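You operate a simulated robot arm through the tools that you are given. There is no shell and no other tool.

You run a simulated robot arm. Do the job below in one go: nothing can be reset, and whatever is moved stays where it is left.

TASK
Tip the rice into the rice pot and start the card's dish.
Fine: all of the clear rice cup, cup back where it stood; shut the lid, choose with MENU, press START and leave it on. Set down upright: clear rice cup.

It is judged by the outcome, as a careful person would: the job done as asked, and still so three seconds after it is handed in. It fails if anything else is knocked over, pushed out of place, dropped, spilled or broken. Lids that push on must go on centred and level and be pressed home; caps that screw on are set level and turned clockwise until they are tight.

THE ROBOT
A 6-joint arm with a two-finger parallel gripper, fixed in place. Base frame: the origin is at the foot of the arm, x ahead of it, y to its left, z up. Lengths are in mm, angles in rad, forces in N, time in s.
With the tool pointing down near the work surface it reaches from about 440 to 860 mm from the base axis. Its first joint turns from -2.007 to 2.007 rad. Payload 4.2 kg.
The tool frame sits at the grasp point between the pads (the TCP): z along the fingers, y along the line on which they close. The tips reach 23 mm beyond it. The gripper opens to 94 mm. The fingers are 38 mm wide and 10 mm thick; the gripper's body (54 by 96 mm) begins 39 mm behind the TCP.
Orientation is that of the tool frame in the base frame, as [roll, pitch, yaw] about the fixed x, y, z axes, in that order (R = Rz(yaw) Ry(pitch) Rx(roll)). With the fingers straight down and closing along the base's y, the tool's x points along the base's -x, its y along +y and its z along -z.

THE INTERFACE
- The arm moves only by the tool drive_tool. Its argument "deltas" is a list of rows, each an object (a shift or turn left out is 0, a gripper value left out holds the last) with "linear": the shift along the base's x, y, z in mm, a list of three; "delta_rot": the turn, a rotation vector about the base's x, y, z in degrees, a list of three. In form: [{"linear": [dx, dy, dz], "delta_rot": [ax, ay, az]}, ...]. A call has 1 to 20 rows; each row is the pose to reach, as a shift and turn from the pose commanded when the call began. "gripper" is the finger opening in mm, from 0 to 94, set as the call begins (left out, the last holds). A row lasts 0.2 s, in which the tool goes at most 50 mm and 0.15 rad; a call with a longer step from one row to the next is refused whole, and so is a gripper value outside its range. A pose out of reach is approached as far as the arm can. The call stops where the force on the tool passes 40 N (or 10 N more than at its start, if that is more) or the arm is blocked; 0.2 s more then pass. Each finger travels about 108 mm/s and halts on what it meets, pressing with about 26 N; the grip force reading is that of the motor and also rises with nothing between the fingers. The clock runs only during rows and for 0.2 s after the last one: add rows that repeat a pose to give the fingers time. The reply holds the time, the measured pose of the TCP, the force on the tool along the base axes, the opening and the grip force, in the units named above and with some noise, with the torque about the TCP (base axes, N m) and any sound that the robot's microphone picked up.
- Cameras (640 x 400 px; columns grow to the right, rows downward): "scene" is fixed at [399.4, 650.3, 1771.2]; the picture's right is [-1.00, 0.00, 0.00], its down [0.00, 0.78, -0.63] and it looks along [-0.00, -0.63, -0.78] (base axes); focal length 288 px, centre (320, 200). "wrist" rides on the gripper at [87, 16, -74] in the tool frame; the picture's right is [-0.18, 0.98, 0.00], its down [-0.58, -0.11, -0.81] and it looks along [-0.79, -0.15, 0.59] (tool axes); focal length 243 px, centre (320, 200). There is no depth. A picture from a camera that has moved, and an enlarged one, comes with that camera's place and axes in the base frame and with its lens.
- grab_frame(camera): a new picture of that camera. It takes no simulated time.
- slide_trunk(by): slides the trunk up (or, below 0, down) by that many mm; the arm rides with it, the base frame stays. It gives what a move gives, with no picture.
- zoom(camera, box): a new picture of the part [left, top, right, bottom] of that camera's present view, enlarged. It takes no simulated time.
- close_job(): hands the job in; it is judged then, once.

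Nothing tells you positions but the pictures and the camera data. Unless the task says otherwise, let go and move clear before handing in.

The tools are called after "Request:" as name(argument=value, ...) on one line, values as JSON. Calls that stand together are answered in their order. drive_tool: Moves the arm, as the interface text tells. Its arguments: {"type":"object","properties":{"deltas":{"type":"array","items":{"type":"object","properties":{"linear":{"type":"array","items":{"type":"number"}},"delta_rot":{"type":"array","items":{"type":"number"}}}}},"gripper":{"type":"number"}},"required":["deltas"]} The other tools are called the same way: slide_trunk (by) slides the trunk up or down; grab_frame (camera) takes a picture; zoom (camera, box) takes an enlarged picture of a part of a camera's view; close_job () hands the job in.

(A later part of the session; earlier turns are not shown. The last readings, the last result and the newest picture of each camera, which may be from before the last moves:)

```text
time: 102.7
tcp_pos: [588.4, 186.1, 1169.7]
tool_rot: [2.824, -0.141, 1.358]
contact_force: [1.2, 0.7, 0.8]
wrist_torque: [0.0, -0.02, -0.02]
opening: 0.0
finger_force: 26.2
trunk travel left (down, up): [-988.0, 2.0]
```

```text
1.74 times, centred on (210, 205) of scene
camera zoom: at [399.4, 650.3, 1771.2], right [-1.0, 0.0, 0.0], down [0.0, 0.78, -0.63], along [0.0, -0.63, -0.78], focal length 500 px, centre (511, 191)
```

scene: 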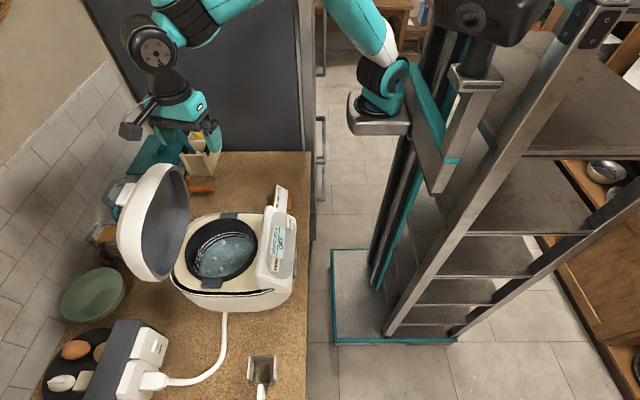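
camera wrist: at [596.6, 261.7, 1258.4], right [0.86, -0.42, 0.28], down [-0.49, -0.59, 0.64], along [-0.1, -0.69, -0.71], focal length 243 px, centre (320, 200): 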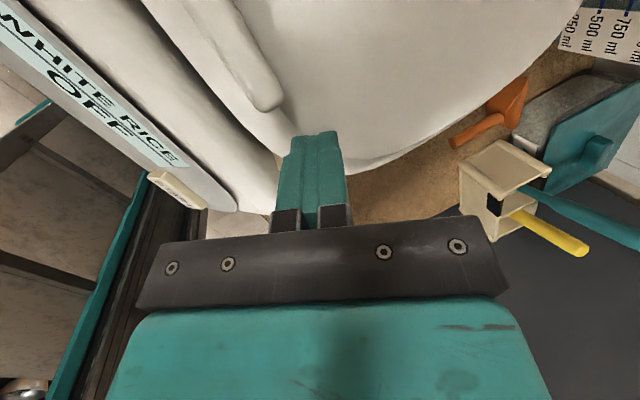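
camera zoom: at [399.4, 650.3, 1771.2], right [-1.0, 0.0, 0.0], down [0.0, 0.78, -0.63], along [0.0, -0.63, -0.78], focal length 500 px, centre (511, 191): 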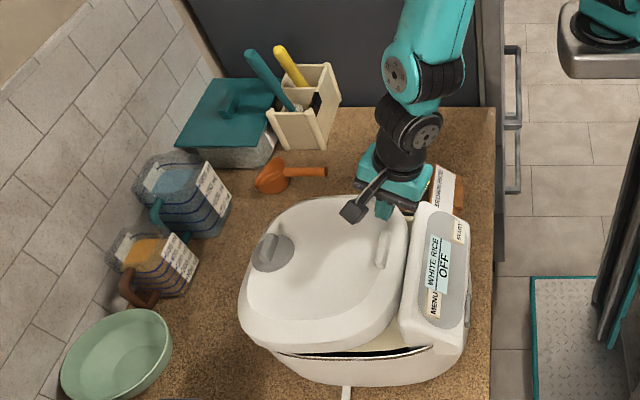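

The lid is nearly shut. I'll press further down at this point and watch the force and any click.

Request:
drive_tool(deltas=[{"linear": [-3, 0, -7]}, {"linear": [-5, 0, -14]}, {"linear": [-7, 0, -21]}, {"linear": [-8, 0, -28]}, {"linear": [-8, 0, -34]}])

Request:
grab_frame(camera="wrist")

Request:
zoom(camera="scene", box=[110, 90, 310, 320])

```text
time: 103.5
tcp_pos: [582.3, 185.2, 1153.8]
tool_rot: [2.809, -0.146, 1.36]
contact_force: [-10.4, -6.2, 28.4]
wrist_torque: [-0.53, 0.39, -0.12]
opening: 0.0
finger_force: 25.8
trunk travel left (down, up): [-988.0, 2.0]
stopped in row 4: the force on the tool passed its limit at 50 N (the readings are from after the stop); the commanded pose is now the measured one
```

```text
taken
camera wrist: at [590.0, 261.3, 1242.9], right [0.86, -0.42, 0.29], down [-0.5, -0.59, 0.63], along [-0.09, -0.69, -0.72], focal length 243 px, centre (320, 200)
```

wrist: 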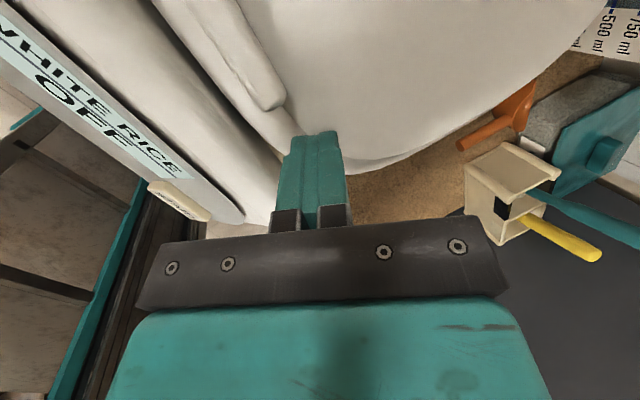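

```text
1.74 times, centred on (210, 205) of scene
camera zoom: at [399.4, 650.3, 1771.2], right [-1.0, 0.0, 0.0], down [0.0, 0.78, -0.63], along [0.0, -0.63, -0.78], focal length 500 px, centre (511, 191)
```

zoom: 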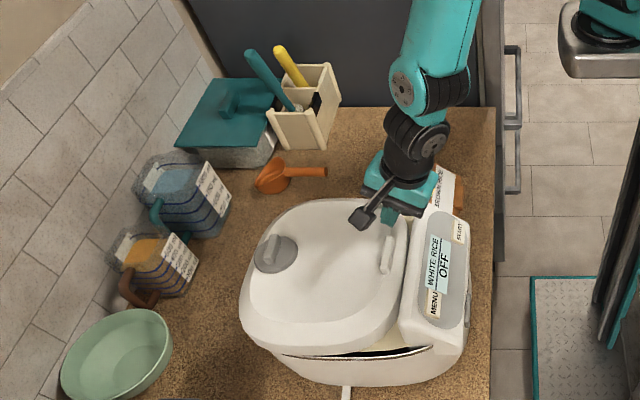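

It took about 50 N here without a click, and a thin gap remains. The latch needs pressing at the front centre of the lid, so I'll lift off, bring the tool vertical and look.

Request:
drive_tool(deltas=[{"linear": [0, 0, 20]}, {"linear": [0, 0, 50]}, {"linear": [0, 10, 80], "delta_rot": [-0.9, 4.9, 0]}, {"linear": [0, 20, 100], "delta_rot": [-1.7, 9.8, 0]}, {"linear": [0, 30, 110], "delta_rot": [-2.6, 14.8, 0]}, {"linear": [0, 40, 115], "delta_rot": [-3.5, 19.7, 0]}, {"linear": [0, 40, 115], "delta_rot": [-3.5, 19.7, 0]}])

Request:
grab_frame(camera="wrist")

Request:
zoom(camera="scene", box=[140, 170, 310, 310])

```text
time: 105.1
tcp_pos: [583.4, 226.0, 1266.9]
tool_rot: [3.137, -0.007, 1.334]
contact_force: [1.0, -0.3, -0.4]
wrist_torque: [-0.03, -0.02, -0.02]
opening: 0.1
finger_force: 25.6
trunk travel left (down, up): [-988.0, 2.0]
```

```text
taken
camera wrist: at [619.4, 306.5, 1342.8], right [0.91, -0.41, 0.0], down [-0.25, -0.55, 0.8], along [-0.33, -0.73, -0.6], focal length 243 px, centre (320, 200)
```

wrist: 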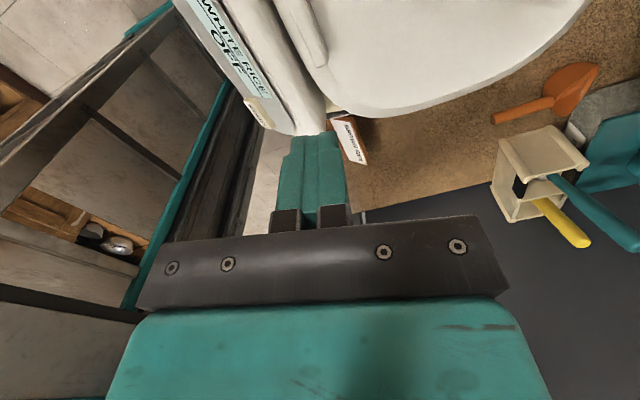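

```text
2.86 times, centred on (225, 240) of scene
camera zoom: at [399.4, 650.3, 1771.2], right [-1.0, 0.0, 0.0], down [0.0, 0.78, -0.63], along [0.0, -0.63, -0.78], focal length 821 px, centre (591, 86)
```

zoom: 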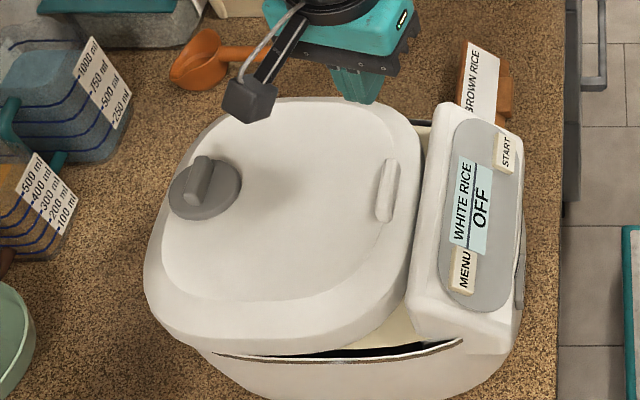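

The handle bar on the lid's front is centred near (581, 265, 1149). I'll press straight down on it.

Request:
drive_tool(deltas=[{"linear": [-1, 20, -15]}, {"linear": [-3, 38, -40]}, {"linear": [-3, 38, -65]}, {"linear": [-3, 38, -80]}, {"linear": [-3, 38, -80]}])

Request:
drive_tool(deltas=[{"linear": [0, 0, -5]}, {"linear": [0, 0, -10]}, {"linear": [0, 0, -15]}, {"linear": [0, 0, -20]}, {"linear": [0, 0, -25]}, {"linear": [0, 0, -30]}, {"linear": [0, 0, -35]}, {"linear": [0, 0, -40]}])

Request:
zoom(camera="scene", box=[140, 170, 310, 310])

```text
time: 106.3
tcp_pos: [579.6, 264.9, 1186.2]
tool_rot: [3.136, -0.009, 1.335]
contact_force: [-1.0, 0.5, 0.0]
wrist_torque: [-0.02, 0.02, -0.01]
opening: 0.0
finger_force: 25.5
trunk travel left (down, up): [-988.0, 2.0]
```

```text
time: 107.6
tcp_pos: [580.8, 264.6, 1166.8]
tool_rot: [3.132, -0.014, 1.333]
contact_force: [-9.8, -8.4, 26.1]
wrist_torque: [-0.68, 0.3, -0.14]
opening: 0.0
finger_force: 25.8
trunk travel left (down, up): [-988.0, 2.0]
stopped in row 6: the force on the tool passed its limit at 48 N (the readings are from after the stop); the commanded pose is now the measured one
```

```text
2.86 times, centred on (225, 240) of scene
camera zoom: at [399.4, 650.3, 1771.2], right [-1.0, 0.0, 0.0], down [0.0, 0.78, -0.63], along [0.0, -0.63, -0.78], focal length 821 px, centre (591, 86)
```

zoom: 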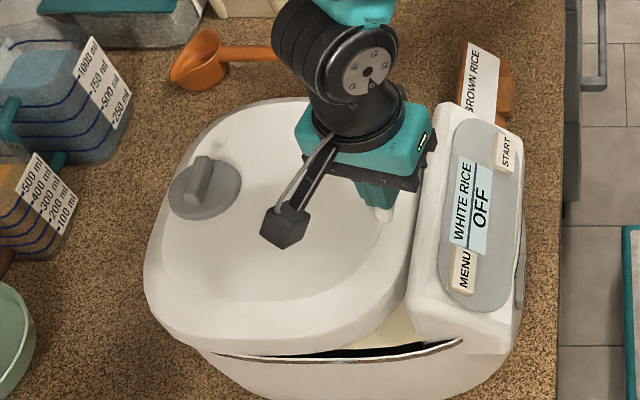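

Request:
drive_tool(deltas=[{"linear": [0, 0, -1]}, {"linear": [0, 0, -2]}, {"linear": [0, 0, -3]}, {"linear": [0, 0, -4]}, {"linear": [0, 0, -5]}, {"linear": [0, 0, -6]}, {"linear": [0, 0, -7]}, {"linear": [0, 0, -8]}])

Request:
zoom(camera="scene", box=[160, 200, 300, 310])

Request:
grab_frame(camera="wrist")

```text
time: 108.1
tcp_pos: [580.8, 265.0, 1166.0]
tool_rot: [3.131, -0.013, 1.333]
contact_force: [-10.4, -9.5, 23.3]
wrist_torque: [-0.68, 0.3, -0.18]
opening: 0.0
finger_force: 25.8
trunk travel left (down, up): [-988.0, 2.0]
stopped in row 2: the force on the tool passed its limit at 42 N (the readings are from after the stop); the commanded pose is now the measured one
```

```text
3.64 times, centred on (230, 255) of scene
camera zoom: at [399.4, 650.3, 1771.2], right [-1.0, 0.0, 0.0], down [0.0, 0.78, -0.63], along [0.0, -0.63, -0.78], focal length 1045 px, centre (647, 0)
```

zoom: 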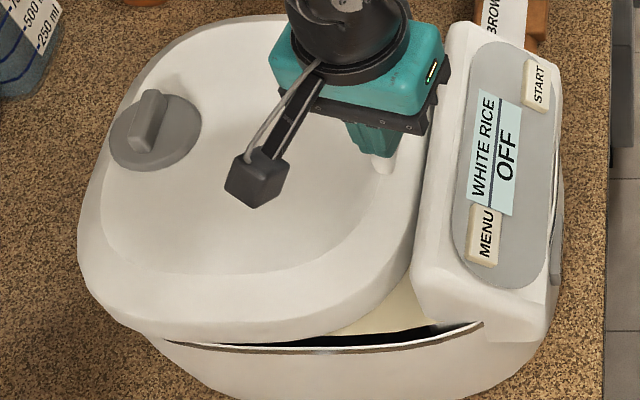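

```text
taken
camera wrist: at [616.3, 344.3, 1243.8], right [0.91, -0.41, 0.01], down [-0.25, -0.55, 0.8], along [-0.32, -0.73, -0.6], focal length 243 px, centre (320, 200)
```

wrist: 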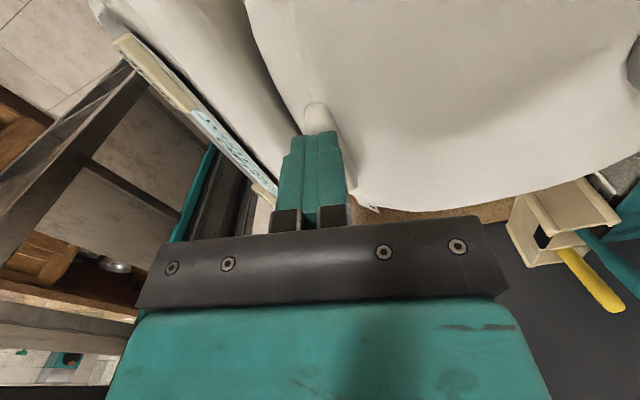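

The lid is resisting stiffly with a gap still at the front, so something more than the latch may be in the way. I'll lift off and look at the gap from the +y side before pushing any harder.

Request:
drive_tool(deltas=[{"linear": [0, 0, 30]}, {"linear": [0, 0, 70]}, {"linear": [0, 20, 110], "delta_rot": [0, 0, 4]}, {"linear": [-10, 55, 115], "delta_rot": [0, 0, 8]}, {"linear": [-20, 90, 115], "delta_rot": [0, 0, 13]}, {"linear": [-30, 125, 115], "delta_rot": [0, 0, 13]}, {"linear": [-35, 160, 115], "delta_rot": [0, 0, 13]}, {"linear": [-35, 175, 115], "delta_rot": [0, 0, 13]}, {"linear": [-35, 175, 115], "delta_rot": [0, 0, 13]}])

Request:
slide_trunk(by=-120)

Request:
grab_frame(camera="wrist")

Request:
grab_frame(camera="scene")

```text
time: 110.1
tcp_pos: [547.7, 440.4, 1279.3]
tool_rot: [3.132, -0.012, 1.56]
contact_force: [-0.4, -0.8, 0.7]
wrist_torque: [0.02, -0.01, -0.03]
opening: 0.0
finger_force: 26.4
trunk travel left (down, up): [-988.0, 2.0]
```

```text
time: 111.6
tcp_pos: [547.1, 438.9, 1159.7]
tool_rot: [3.133, -0.014, 1.56]
contact_force: [-0.4, -0.3, -0.4]
wrist_torque: [-0.01, 0.03, 0.0]
opening: 0.0
finger_force: 25.8
trunk travel left (down, up): [-868.0, 122.0]
```

```text
taken
camera wrist: at [564.8, 526.2, 1237.4], right [0.98, -0.19, 0.01], down [-0.12, -0.59, 0.8], along [-0.15, -0.78, -0.6], focal length 243 px, centre (320, 200)
```

wrist: 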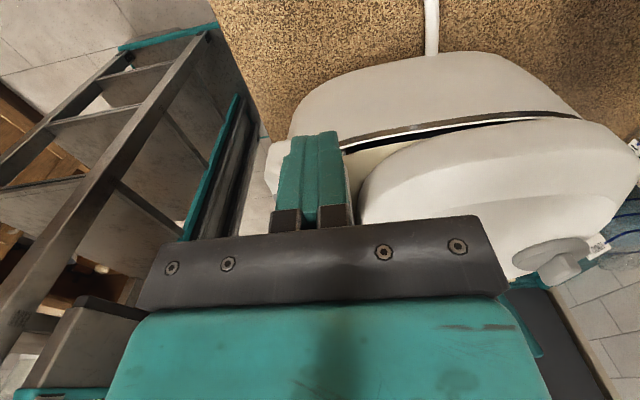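

```text
taken
```

scene: 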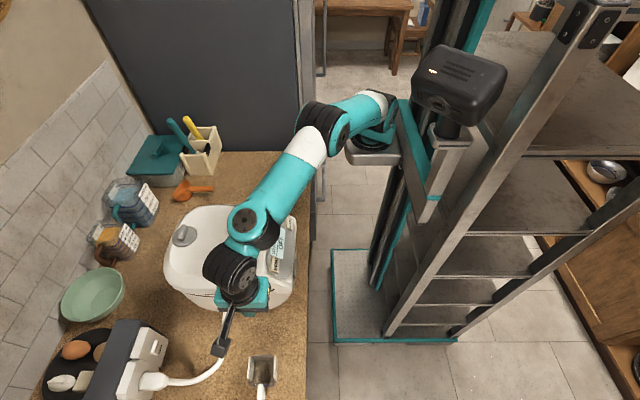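

Request:
zoom(camera="wrist", box=[320, 80, 640, 240])

Request:
drive_tool(deltas=[{"linear": [-20, 10, -10]}, {"linear": [-40, 20, -20]}, {"linear": [-60, 20, -30]}, {"linear": [-60, 20, -40]}, {"linear": [-60, 20, -40]}])

Request:
grab_frame(camera="wrist")

Request:
zoom(camera="wrist", box=[320, 80, 640, 240])

```text
2.00 times, centred on (480, 160) of wrist
camera zoom: at [564.8, 526.2, 1237.4], right [0.98, -0.19, 0.01], down [-0.12, -0.59, 0.8], along [-0.15, -0.78, -0.6], focal length 485 px, centre (0, 280)
```

zoom: 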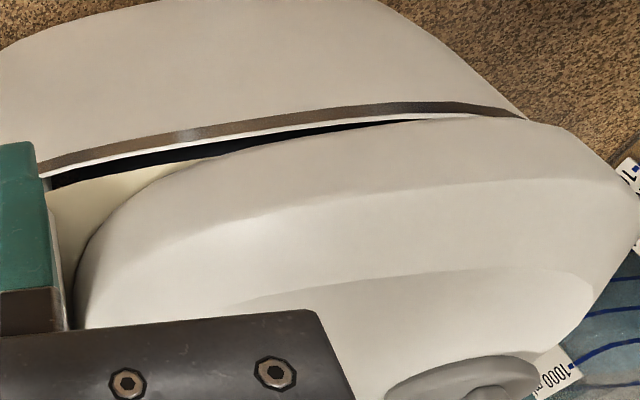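

```text
time: 112.8
tcp_pos: [487.5, 460.5, 1119.5]
tool_rot: [3.133, -0.014, 1.562]
contact_force: [0.7, -0.6, -0.5]
wrist_torque: [0.04, 0.02, -0.01]
opening: 0.3
finger_force: 26.5
trunk travel left (down, up): [-868.0, 122.0]
```

```text
taken
camera wrist: at [504.1, 546.0, 1196.7], right [0.98, -0.19, 0.01], down [-0.12, -0.59, 0.8], along [-0.15, -0.78, -0.6], focal length 243 px, centre (320, 200)
```

wrist: 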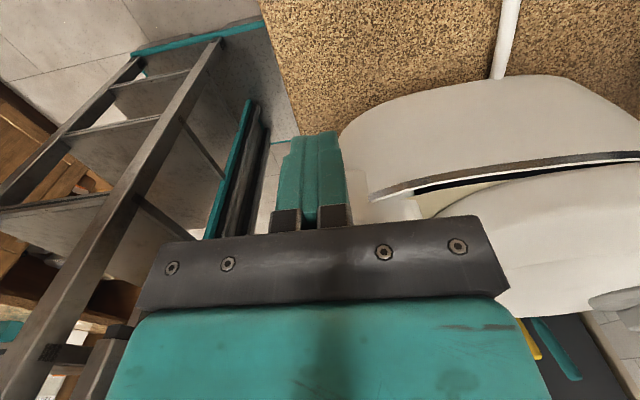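

```text
2.00 times, centred on (480, 160) of wrist
camera zoom: at [504.1, 546.0, 1196.7], right [0.98, -0.19, 0.01], down [-0.12, -0.59, 0.8], along [-0.15, -0.78, -0.6], focal length 485 px, centre (0, 280)
```

zoom: 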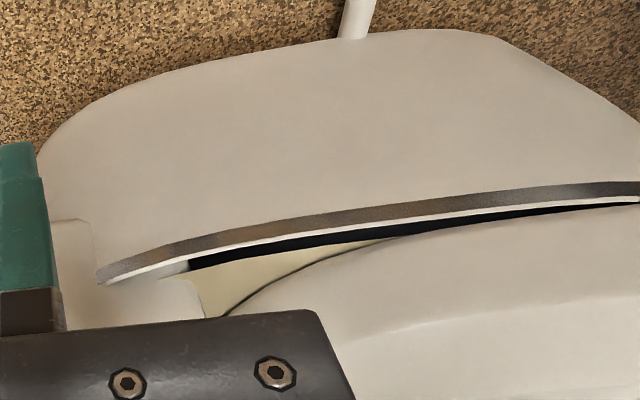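

The gap may be just the rounded corner exposing the deck, with the lid actually down on its stop. I'll level the camera and look along the seam from the +y side to be sure.

Request:
drive_tool(deltas=[{"linear": [-4, -8, 8], "delta_rot": [-6, 0, 0]}, {"linear": [-8, -16, 15], "delta_rot": [-12, 0, 0]}, {"linear": [-12, -24, 22], "delta_rot": [-18, 0, 0]}, {"linear": [-15, -32, 28], "delta_rot": [-24, 0, 0]}, {"linear": [-18, -40, 30], "delta_rot": [-30, 0, 0]}, {"linear": [-18, -50, 30], "delta_rot": [-36, 0, 0]}, {"linear": [-18, -50, 30], "delta_rot": [-36, 0, 0]}])

Request:
grab_frame(camera="wrist")

Request:
zoom(camera="wrist", box=[320, 20, 640, 220])

```text
time: 114.4
tcp_pos: [389.1, 381.3, 1139.8]
tool_rot: [3.129, 0.489, 1.557]
contact_force: [1.1, 0.6, -0.9]
wrist_torque: [-0.04, -0.01, 0.0]
opening: 0.0
finger_force: 26.6
out of reach, approached as far as the arm can: row 3, 4, 5, 6, 7
trunk travel left (down, up): [-868.0, 122.0]
```

```text
taken
camera wrist: at [406.3, 492.6, 1166.2], right [0.98, -0.17, 0.1], down [-0.12, -0.14, 0.98], along [-0.15, -0.98, -0.15], focal length 243 px, centre (320, 200)
```

wrist: 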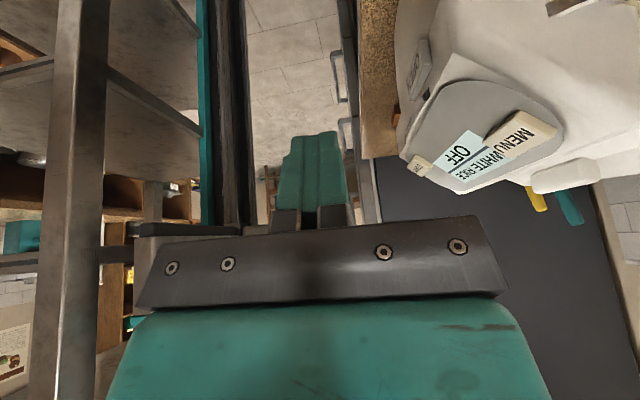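

```text
2.00 times, centred on (480, 120) of wrist
camera zoom: at [406.3, 492.6, 1166.2], right [0.98, -0.17, 0.1], down [-0.12, -0.14, 0.98], along [-0.15, -0.98, -0.15], focal length 485 px, centre (0, 360)
```

zoom: 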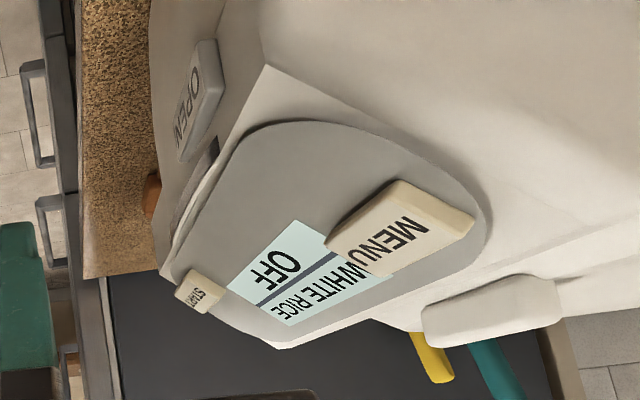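

Request:
drive_tool(deltas=[{"linear": [10, 5, 5], "delta_rot": [0, 0, 7]}, {"linear": [20, 10, 10], "delta_rot": [0, 0, 14]}, {"linear": [30, 15, 15], "delta_rot": [0, 0, 21]}, {"linear": [40, 20, 15], "delta_rot": [0, 0, 28]}, {"linear": [50, 25, 15], "delta_rot": [0, 0, 35]}, {"linear": [60, 30, 15], "delta_rot": [0, 0, 42]}, {"linear": [60, 30, 15], "delta_rot": [0, 0, 42]}])

Request:
grab_frame(camera="wrist")

Request:
zoom(camera="wrist", box=[320, 20, 640, 220])

```text
time: 116.0
tcp_pos: [442.4, 405.9, 1151.4]
tool_rot: [3.127, 0.486, 2.295]
contact_force: [-1.3, 0.8, 0.0]
wrist_torque: [0.01, 0.0, 0.0]
opening: 0.3
finger_force: 26.0
out of reach, approached as far as the arm can: row 1, 2, 3, 4, 5, 6, 7
trunk travel left (down, up): [-868.0, 122.0]
```

```text
taken
camera wrist: at [380.1, 499.5, 1177.6], right [0.84, 0.53, 0.1], down [0.0, -0.18, 0.98], along [0.54, -0.83, -0.15], focal length 243 px, centre (320, 200)
```

wrist: 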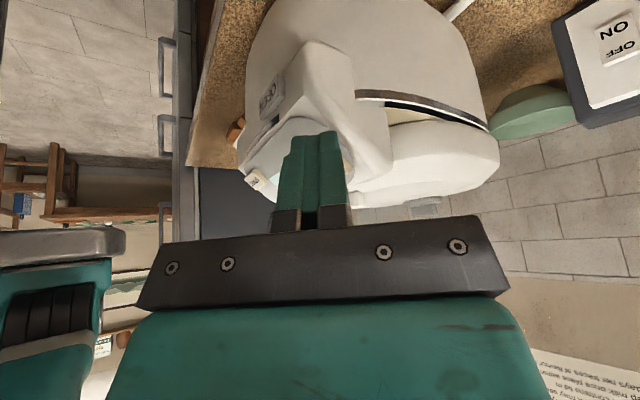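

```text
2.00 times, centred on (480, 120) of wrist
camera zoom: at [380.1, 499.5, 1177.6], right [0.84, 0.53, 0.1], down [0.0, -0.18, 0.98], along [0.54, -0.83, -0.15], focal length 485 px, centre (0, 360)
```

zoom: 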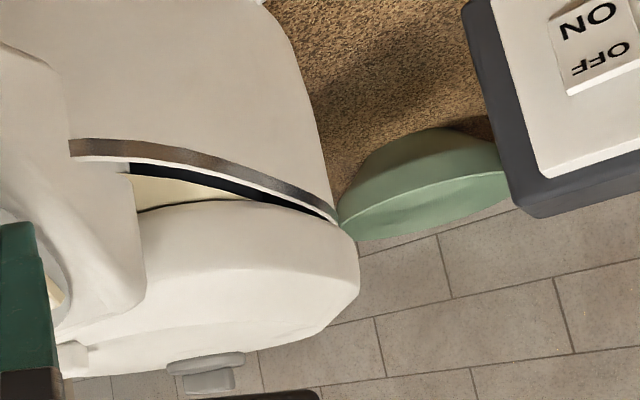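

From here only a thin dark line separates the lid from the deck, so the lid is down on its stop. I'll go on to the MENU button, approaching along the panel's normal with closed fingertips, and first move to a stand-off above it.

Request:
drive_tool(deltas=[{"linear": [0, 0, 25]}, {"linear": [5, -10, 45], "delta_rot": [0, 0, 6]}, {"linear": [12, -22, 50], "delta_rot": [0, 0, 12]}, {"linear": [20, -36, 50], "delta_rot": [0, 0, 18]}, {"linear": [28, -50, 50], "delta_rot": [0, 0, 24]}, {"linear": [36, -64, 50], "delta_rot": [0, 0, 30]}, {"linear": [44, -76, 50], "delta_rot": [0, 0, 34.5]}, {"linear": [44, -76, 50], "delta_rot": [0, 0, 34.5]}])

Request:
grab_frame(camera="wrist")

Request:
zoom(camera="scene", box=[180, 160, 320, 310])

```text
time: 117.8
tcp_pos: [487.2, 330.4, 1200.9]
tool_rot: [3.128, 0.486, 2.895]
contact_force: [0.4, -0.1, -0.3]
wrist_torque: [-0.01, 0.02, 0.01]
opening: 0.0
finger_force: 25.8
out of reach, approached as far as the arm can: row 1
trunk travel left (down, up): [-868.0, 122.0]
```

```text
taken
camera wrist: at [383.3, 372.5, 1227.5], right [0.39, 0.92, 0.1], down [0.11, -0.15, 0.98], along [0.91, -0.37, -0.15], focal length 243 px, centre (320, 200)
```

wrist: 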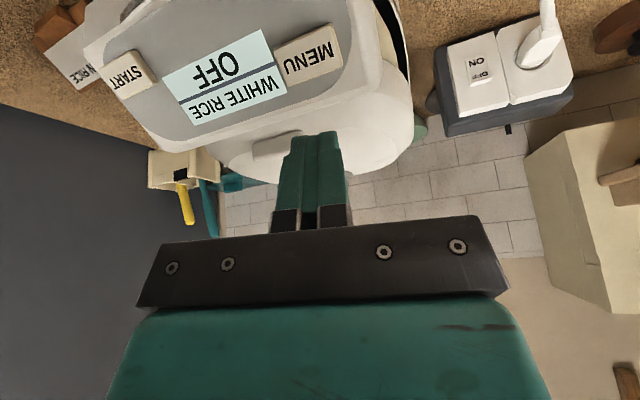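

```text
2.67 times, centred on (250, 235) of scene
camera zoom: at [399.4, 650.3, 1771.2], right [-1.0, 0.0, 0.0], down [0.0, 0.78, -0.63], along [0.0, -0.63, -0.78], focal length 767 px, centre (507, 107)
```

zoom: 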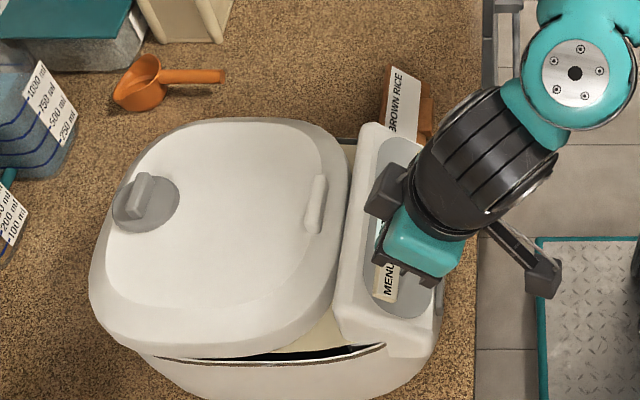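

Request:
zoom(camera="wrist", box=[80, 0, 420, 200])

```text
1.88 times, centred on (250, 100) of wrist
camera zoom: at [383.3, 372.5, 1227.5], right [0.39, 0.92, 0.1], down [0.11, -0.15, 0.98], along [0.91, -0.37, -0.15], focal length 457 px, centre (452, 388)
```

zoom: 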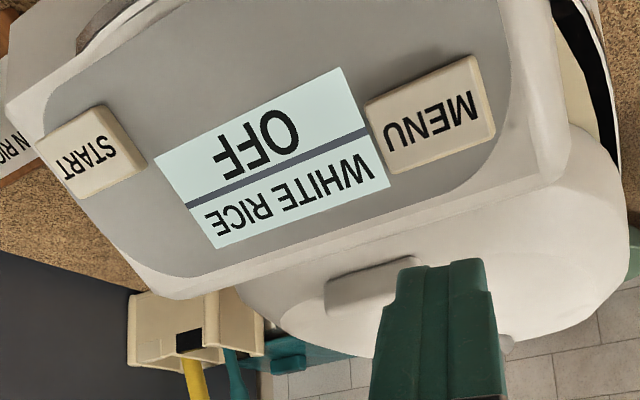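

MENU is at about (514.5, 322, 1111) and START at about (486, 183, 1089) on the sloped panel. I'll approach MENU along the panel normal and press lightly.

Request:
drive_tool(deltas=[{"linear": [2, -1, -15]}, {"linear": [4, -2.5, -32]}, {"linear": [5.6, -3.6, -47.5]}, {"linear": [5.6, -3.6, -47.5]}])

Request:
drive_tool(deltas=[{"linear": [4.1, -0.9, -8]}, {"linear": [8.2, -1.8, -15.9]}, {"linear": [9.6, -2.1, -18.6]}, {"linear": [9.6, -2.1, -18.6]}])

Request:
grab_frame(camera="wrist")

Request:
zoom(camera="scene", box=[220, 190, 320, 300])

```text
time: 118.8
tcp_pos: [492.5, 326.4, 1152.9]
tool_rot: [3.13, 0.486, 2.896]
contact_force: [-0.3, -0.9, -0.5]
wrist_torque: [-0.01, 0.0, 0.02]
opening: 0.2
finger_force: 25.9
trunk travel left (down, up): [-868.0, 122.0]
```

```text
time: 119.8
tcp_pos: [501.6, 323.4, 1134.6]
tool_rot: [3.125, 0.487, 2.894]
contact_force: [-0.9, 1.0, 12.1]
wrist_torque: [0.01, -0.18, -0.03]
opening: 0.1
finger_force: 25.1
trunk travel left (down, up): [-868.0, 122.0]
heard: click
```

```text
taken
camera wrist: at [398.8, 366.0, 1161.5], right [0.39, 0.91, 0.1], down [0.1, -0.15, 0.98], along [0.91, -0.37, -0.15], focal length 243 px, centre (320, 200)
```

wrist: 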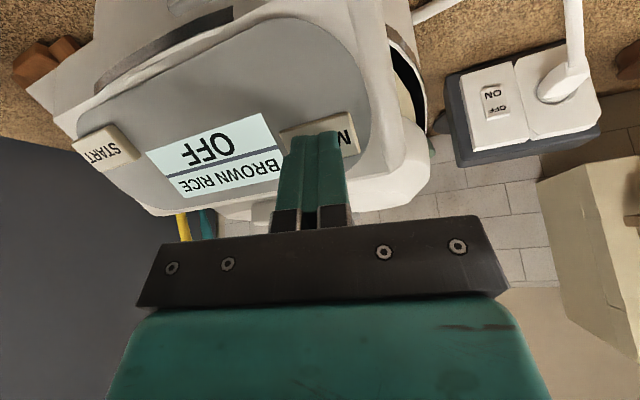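

```text
3.64 times, centred on (270, 245) of scene
camera zoom: at [399.4, 650.3, 1771.2], right [-1.0, 0.0, 0.0], down [0.0, 0.78, -0.63], along [0.0, -0.63, -0.78], focal length 1045 px, centre (502, 36)
```

zoom: 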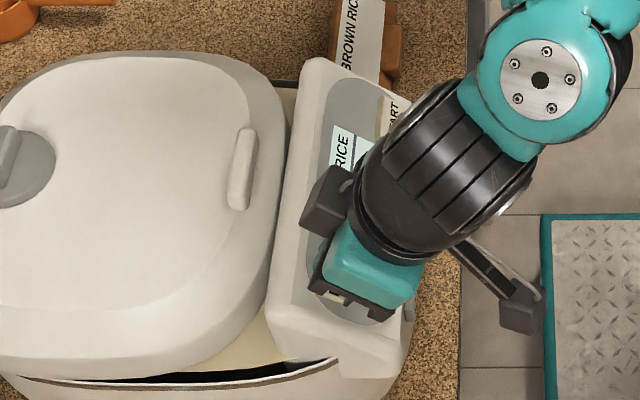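

A click was heard and the display now reads BROWN RICE, matching the card. I'll back off along the same line. Since clicks are audible and none came from the lid, I'll go back and press the lid home properly before START.

Request:
drive_tool(deltas=[{"linear": [-6, 1.3, 11.7]}, {"linear": [-14, 3, 27]}, {"linear": [-22, 5, 45]}, {"linear": [-30, 6, 75]}, {"linear": [-30, 6, 75]}])

Request:
grab_frame(camera="wrist")

Request:
zoom(camera="wrist", box=[60, 0, 400, 220])

Request:
zoom(camera="scene", box=[150, 190, 310, 310])

```text
time: 121.0
tcp_pos: [472.4, 330.2, 1208.7]
tool_rot: [3.127, 0.485, 2.895]
contact_force: [-0.2, -0.6, 0.0]
wrist_torque: [0.0, 0.0, -0.01]
opening: 0.1
finger_force: 26.1
trunk travel left (down, up): [-868.0, 122.0]
```

```text
taken
camera wrist: at [368.3, 371.7, 1235.3], right [0.39, 0.91, 0.1], down [0.11, -0.15, 0.98], along [0.91, -0.38, -0.15], focal length 243 px, centre (320, 200)
```

wrist: 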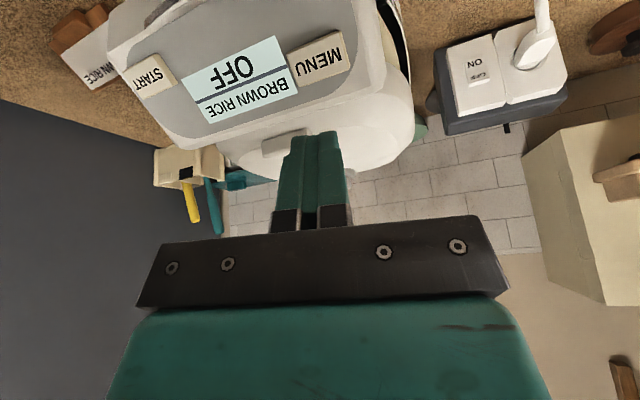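

```text
1.82 times, centred on (230, 110) of wrist
camera zoom: at [368.3, 371.7, 1235.3], right [0.39, 0.91, 0.1], down [0.11, -0.15, 0.98], along [0.91, -0.38, -0.15], focal length 441 px, centre (484, 364)
```

zoom: 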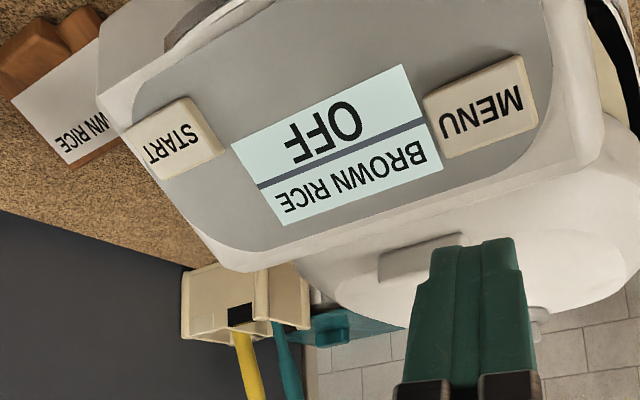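

```text
3.33 times, centred on (230, 250) of scene
camera zoom: at [399.4, 650.3, 1771.2], right [-1.0, 0.0, 0.0], down [0.0, 0.78, -0.63], along [0.0, -0.63, -0.78], focal length 958 px, centre (620, 33)
```

zoom: 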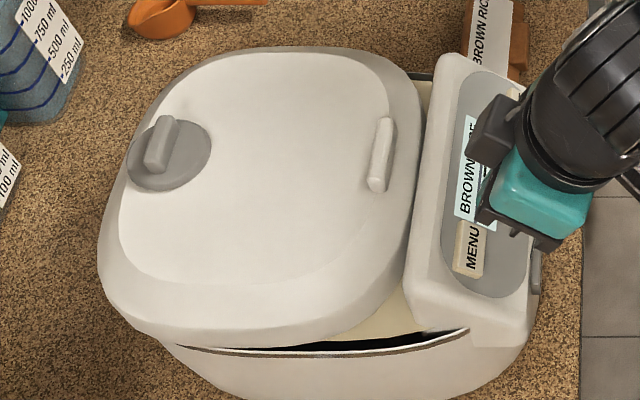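

I'll bring the tool vertical over the lid's front edge, just ahead of the bar where the leverage is best.

Request:
drive_tool(deltas=[{"linear": [15, -10, 15], "delta_rot": [1.5, 6.8, 0]}, {"linear": [30, -22, 25], "delta_rot": [3, 13.6, 0]}, {"linear": [46, -34, 25], "delta_rot": [4.5, 20.4, 0]}, {"linear": [62, -46, 25], "delta_rot": [6, 27.2, 0]}, {"linear": [78, -58, 20], "delta_rot": [6, 27.2, 0]}, {"linear": [92, -68, 10], "delta_rot": [6, 27.2, 0]}, {"linear": [92, -68, 0], "delta_rot": [6, 27.2, 0]}, {"linear": [92, -68, 0], "delta_rot": [6, 27.2, 0]}])

Request:
grab_frame(camera="wrist")

Request:
zoom(camera="wrist", box=[160, 0, 480, 200])

Request:
zoom(camera="scene", box=[150, 190, 310, 310])

```text
time: 122.8
tcp_pos: [565.9, 262.3, 1208.0]
tool_rot: [-3.141, 0.0, 2.899]
contact_force: [-0.3, -0.1, 0.2]
wrist_torque: [0.0, 0.02, 0.01]
opening: 0.2
finger_force: 25.7
trunk travel left (down, up): [-868.0, 122.0]
```

```text
taken
camera wrist: at [485.6, 298.8, 1284.0], right [0.42, 0.91, 0.0], down [0.54, -0.25, 0.81], along [0.73, -0.34, -0.59], focal length 243 px, centre (320, 200)
```

wrist: 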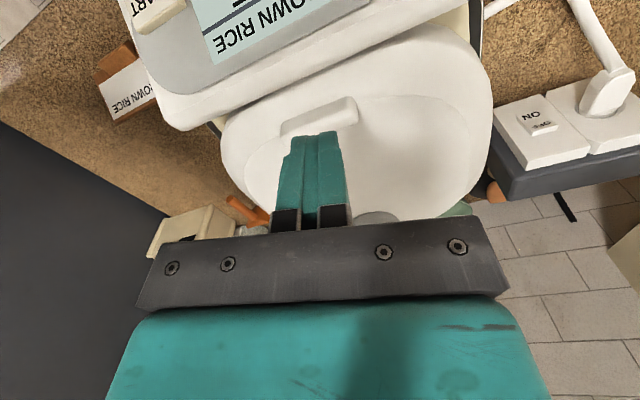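

```text
2.00 times, centred on (320, 100) of wrist
camera zoom: at [485.6, 298.8, 1284.0], right [0.42, 0.91, 0.0], down [0.54, -0.25, 0.81], along [0.73, -0.34, -0.59], focal length 485 px, centre (320, 400)
```

zoom: 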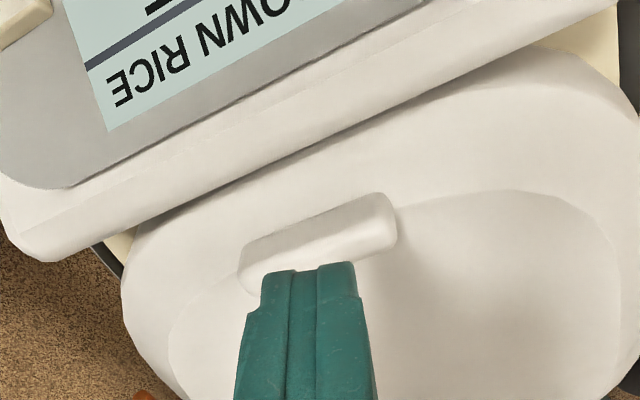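

```text
3.33 times, centred on (230, 250) of scene
camera zoom: at [399.4, 650.3, 1771.2], right [-1.0, 0.0, 0.0], down [0.0, 0.78, -0.63], along [0.0, -0.63, -0.78], focal length 958 px, centre (620, 33)
```

zoom: 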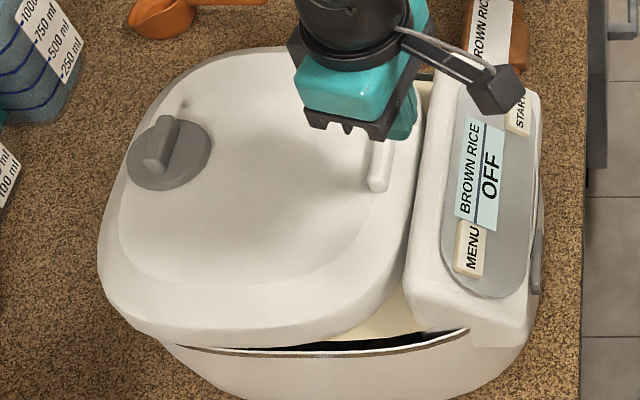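

I can see the bar's true centre at about (574, 256); my earlier press was slightly off its back edge. I'll press squarely on it with slow, increasing force and listen for the click.

Request:
drive_tool(deltas=[{"linear": [8, -6, -10]}, {"linear": [8, -6, -25]}, {"linear": [8, -6, -32]}, {"linear": [8, -6, -32]}])

Request:
drive_tool(deltas=[{"linear": [0, 0, -2]}, {"linear": [0, 0, -4]}, {"linear": [0, 0, -6]}, {"linear": [0, 0, -8]}, {"linear": [0, 0, -10]}, {"linear": [0, 0, -12]}, {"linear": [0, 0, -14]}, {"linear": [0, 0, -16]}, {"linear": [0, 0, -18]}])

Request:
drive_tool(deltas=[{"linear": [0, 0, -1]}, {"linear": [0, 0, -2]}, {"linear": [0, 0, -3]}, {"linear": [0, 0, -4]}, {"linear": [0, 0, -5]}])

Request:
grab_frame(camera="wrist")

```text
time: 123.8
tcp_pos: [572.1, 254.3, 1175.8]
tool_rot: [3.141, 0.0, 2.899]
contact_force: [0.2, 0.0, 0.5]
wrist_torque: [-0.03, 0.02, 0.01]
opening: 0.0
finger_force: 26.0
trunk travel left (down, up): [-868.0, 122.0]
```

```text
time: 125.6
tcp_pos: [571.4, 255.0, 1165.9]
tool_rot: [3.135, 0.006, 2.898]
contact_force: [-8.2, -8.6, 21.3]
wrist_torque: [-0.3, 0.1, -0.06]
opening: 0.0
finger_force: 26.2
trunk travel left (down, up): [-868.0, 122.0]
stopped in row 8: the force on the tool passed its limit at 43 N (the readings are from after the stop); the commanded pose is now the measured one
```

```text
time: 126.2
tcp_pos: [572.2, 256.1, 1167.2]
tool_rot: [3.135, 0.006, 2.897]
contact_force: [-8.5, -7.9, 21.5]
wrist_torque: [-0.24, 0.14, -0.1]
opening: 0.0
finger_force: 26.1
trunk travel left (down, up): [-868.0, 122.0]
stopped in row 3: the force on the tool passed its limit at 42 N (the readings are from after the stop); the commanded pose is now the measured one
```

```text
taken
camera wrist: at [492.8, 292.0, 1242.0], right [0.42, 0.91, 0.01], down [0.53, -0.25, 0.81], along [0.74, -0.33, -0.59], focal length 243 px, centre (320, 200)
```

wrist: 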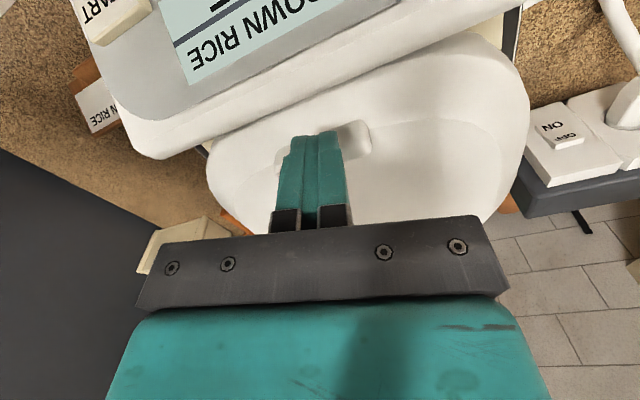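

Request:
drive_tool(deltas=[{"linear": [0, 0, 15]}, {"linear": [0, 0, 40]}, {"linear": [0, -20, 60]}, {"linear": [-10, -50, 60]}, {"linear": [-20, -80, 50]}, {"linear": [-30, -110, 40]}, {"linear": [-30, -110, 40]}])

Request:
grab_frame(camera="wrist")

Request:
zoom(camera="wrist", box=[300, 0, 640, 220])

Request:
zoom(camera="scene", box=[150, 190, 310, 310])

```text
time: 127.8
tcp_pos: [543.7, 145.3, 1204.0]
tool_rot: [3.136, 0.005, 2.9]
contact_force: [0.1, -0.2, 0.0]
wrist_torque: [0.02, -0.01, 0.02]
opening: 0.0
finger_force: 26.0
trunk travel left (down, up): [-868.0, 122.0]
```

```text
taken
camera wrist: at [464.4, 181.5, 1280.0], right [0.42, 0.91, 0.01], down [0.53, -0.25, 0.81], along [0.74, -0.33, -0.59], focal length 243 px, centre (320, 200)
```

wrist: 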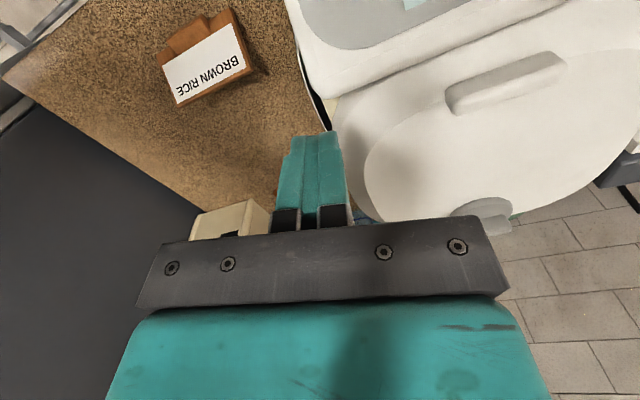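

```text
1.82 times, centred on (470, 110) of wrist
camera zoom: at [464.4, 181.5, 1280.0], right [0.42, 0.91, 0.01], down [0.53, -0.25, 0.81], along [0.74, -0.33, -0.59], focal length 441 px, centre (47, 364)
```

zoom: 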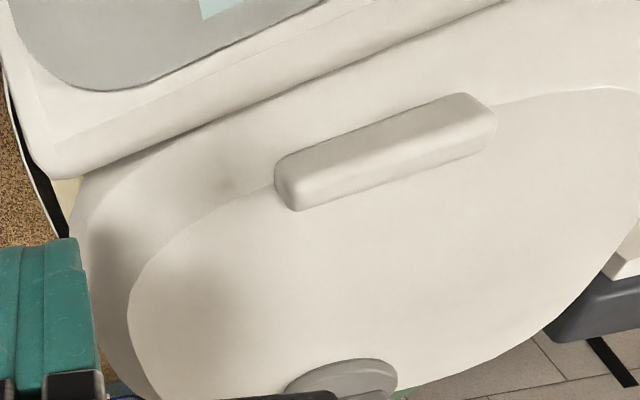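

```text
3.33 times, centred on (230, 250) of scene
camera zoom: at [399.4, 650.3, 1771.2], right [-1.0, 0.0, 0.0], down [0.0, 0.78, -0.63], along [0.0, -0.63, -0.78], focal length 958 px, centre (620, 33)
```

zoom: 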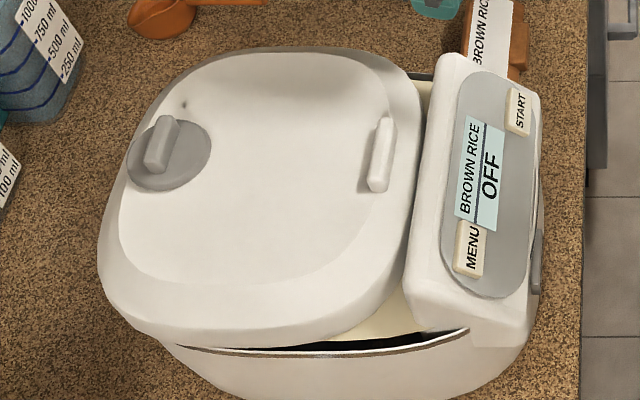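

The display clearly reads BROWN RICE. To tell whether the lid is truly level, I'll touch its top lightly at a front point and a back point and compare heights.

Request:
drive_tool(deltas=[{"linear": [25, 20, 0]}, {"linear": [50, 45, 0]}, {"linear": [76, 65, -10]}, {"linear": [76, 65, -25]}, {"linear": [76, 65, -35]}, {"linear": [76, 65, -35]}])

Request:
drive_tool(deltas=[{"linear": [0, 0, -1.5]}, {"linear": [0, 0, -3]}, {"linear": [0, 0, -4.5]}, {"linear": [0, 0, -6]}, {"linear": [0, 0, -7.5]}, {"linear": [0, 0, -9]}, {"linear": [0, 0, -10.5]}, {"linear": [0, 0, -12]}, {"linear": [0, 0, -13.5]}, {"linear": [0, 0, -15]}, {"linear": [0, 0, -16.5]}, {"linear": [0, 0, -18]}])

```text
time: 129.2
tcp_pos: [619.7, 211.3, 1170.5]
tool_rot: [3.134, 0.004, 2.898]
contact_force: [-0.2, 0.3, -0.1]
wrist_torque: [0.02, 0.01, 0.01]
opening: 0.1
finger_force: 26.0
trunk travel left (down, up): [-868.0, 122.0]
```

```text
time: 131.8
tcp_pos: [619.3, 211.1, 1152.1]
tool_rot: [3.134, 0.006, 2.897]
contact_force: [0.4, 0.5, -0.4]
wrist_torque: [-0.03, 0.03, -0.01]
opening: 0.0
finger_force: 26.5
trunk travel left (down, up): [-868.0, 122.0]
```

Request:
drive_tool(deltas=[{"linear": [0, 0, -1.5]}, {"linear": [0, 0, -3]}, {"linear": [0, 0, -4.5]}, {"linear": [0, 0, -6]}, {"linear": [0, 0, -7.5]}, {"linear": [0, 0, -9]}, {"linear": [0, 0, -10.5]}, {"linear": [0, 0, -12]}, {"linear": [0, 0, -13.5]}, {"linear": [0, 0, -15]}])

Request:
grab_frame(camera="wrist")

```text
time: 132.8
tcp_pos: [619.8, 210.8, 1151.3]
tool_rot: [3.129, 0.009, 2.898]
contact_force: [-8.4, -10.5, 21.1]
wrist_torque: [-0.21, 0.59, 0.18]
opening: 0.0
finger_force: 25.7
trunk travel left (down, up): [-868.0, 122.0]
stopped in row 4: the force on the tool passed its limit at 42 N (the readings are from after the stop); the commanded pose is now the measured one
```

```text
taken
camera wrist: at [539.7, 246.8, 1226.0], right [0.42, 0.91, 0.01], down [0.53, -0.25, 0.81], along [0.74, -0.33, -0.59], focal length 243 px, centre (320, 200)
```

wrist: 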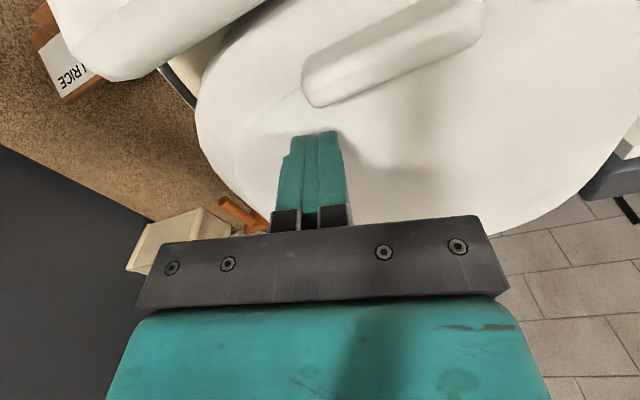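

Request:
drive_tool(deltas=[{"linear": [0, 0, 12]}, {"linear": [38, 0, 14]}, {"linear": [76, 0, 14]}, {"linear": [115, 0, 14]}, {"linear": [115, 0, 10]}, {"linear": [115, 0, 8]}, {"linear": [115, 0, 8]}])

Request:
drive_tool(deltas=[{"linear": [0, 0, -1.5]}, {"linear": [0, 0, -3]}, {"linear": [0, 0, -4.5]}, {"linear": [0, 0, -6]}, {"linear": [0, 0, -7.5]}, {"linear": [0, 0, -9]}, {"linear": [0, 0, -10.5]}, {"linear": [0, 0, -12]}, {"linear": [0, 0, -13.5]}, {"linear": [0, 0, -15]}, {"linear": [0, 0, -16.5]}, {"linear": [0, 0, -18]}, {"linear": [0, 0, -19.5]}, {"linear": [0, 0, -21]}])

```text
time: 134.4
tcp_pos: [735.9, 210.1, 1159.4]
tool_rot: [3.131, 0.008, 2.897]
contact_force: [0.2, 0.2, 0.1]
wrist_torque: [0.0, 0.02, -0.02]
opening: 0.1
finger_force: 26.1
trunk travel left (down, up): [-868.0, 122.0]
```

```text
time: 136.2
tcp_pos: [736.4, 211.7, 1150.1]
tool_rot: [3.124, 0.014, 2.899]
contact_force: [-11.5, -6.3, 17.3]
wrist_torque: [-0.2, 0.58, 0.1]
opening: 0.0
finger_force: 25.4
trunk travel left (down, up): [-868.0, 122.0]
stopped in row 9: the force on the tool passed its limit at 42 N (the readings are from after the stop); the commanded pose is now the measured one
```

Front and back heights agree to within about 1 mm over 116 mm, so the lid is level and down on its stop. Now to START: I'll retreat, re-tilt the tool to the panel's slope and stand off above the button.

Request:
drive_tool(deltas=[{"linear": [0, 0, 25]}, {"linear": [-15, 0, 60]}, {"linear": [-55, 0, 80]}, {"linear": [-100, -3, 80]}, {"linear": [-145, -6, 80], "delta_rot": [-1.5, -6.8, 0]}, {"linear": [-190, -10, 75], "delta_rot": [-3, -13.6, 0]}, {"linear": [-230, -14, 65], "delta_rot": [-4.5, -20.4, 0]}, {"linear": [-265, -18, 50], "delta_rot": [-6, -27.2, 0]}, {"linear": [-290, -22, 30], "delta_rot": [-6, -27.2, 0]}, {"linear": [-290, -22, 30], "delta_rot": [-6, -27.2, 0]}])

Request:
grab_frame(camera="wrist")

Request:
zoom(camera="wrist", box=[160, 0, 480, 200])

Request:
zoom(camera="scene", box=[230, 160, 330, 300])

```text
time: 138.4
tcp_pos: [446.3, 190.6, 1179.5]
tool_rot: [3.11, 0.499, 2.894]
contact_force: [0.2, -0.1, -0.1]
wrist_torque: [-0.02, 0.03, 0.0]
opening: 0.2
finger_force: 25.6
trunk travel left (down, up): [-868.0, 122.0]
```

```text
taken
camera wrist: at [342.2, 232.3, 1205.6], right [0.38, 0.92, 0.11], down [0.09, -0.16, 0.98], along [0.92, -0.37, -0.14], focal length 243 px, centre (320, 200)
```

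wrist: 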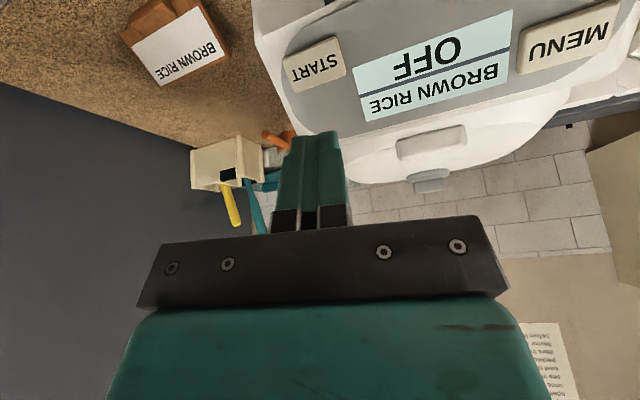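

```text
2.00 times, centred on (320, 100) of wrist
camera zoom: at [342.2, 232.3, 1205.6], right [0.38, 0.92, 0.11], down [0.09, -0.16, 0.98], along [0.92, -0.37, -0.14], focal length 485 px, centre (320, 400)
```

zoom: 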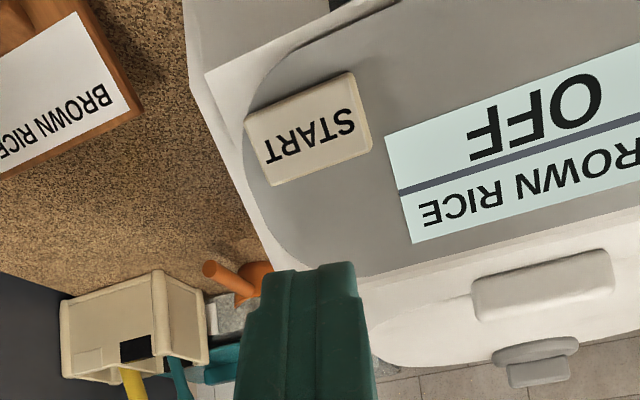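

```text
2.86 times, centred on (280, 230) of scene
camera zoom: at [399.4, 650.3, 1771.2], right [-1.0, 0.0, 0.0], down [0.0, 0.78, -0.63], along [0.0, -0.63, -0.78], focal length 821 px, centre (434, 114)
```

zoom: 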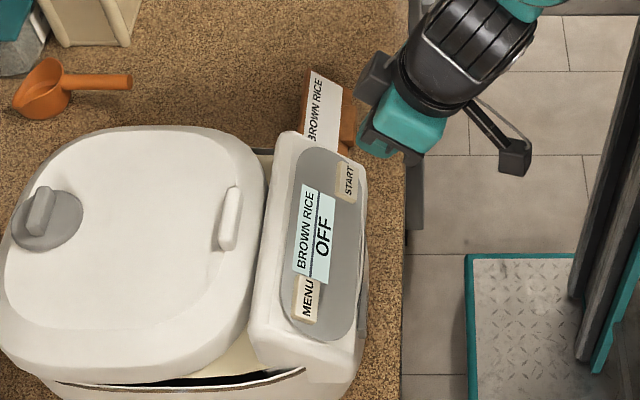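

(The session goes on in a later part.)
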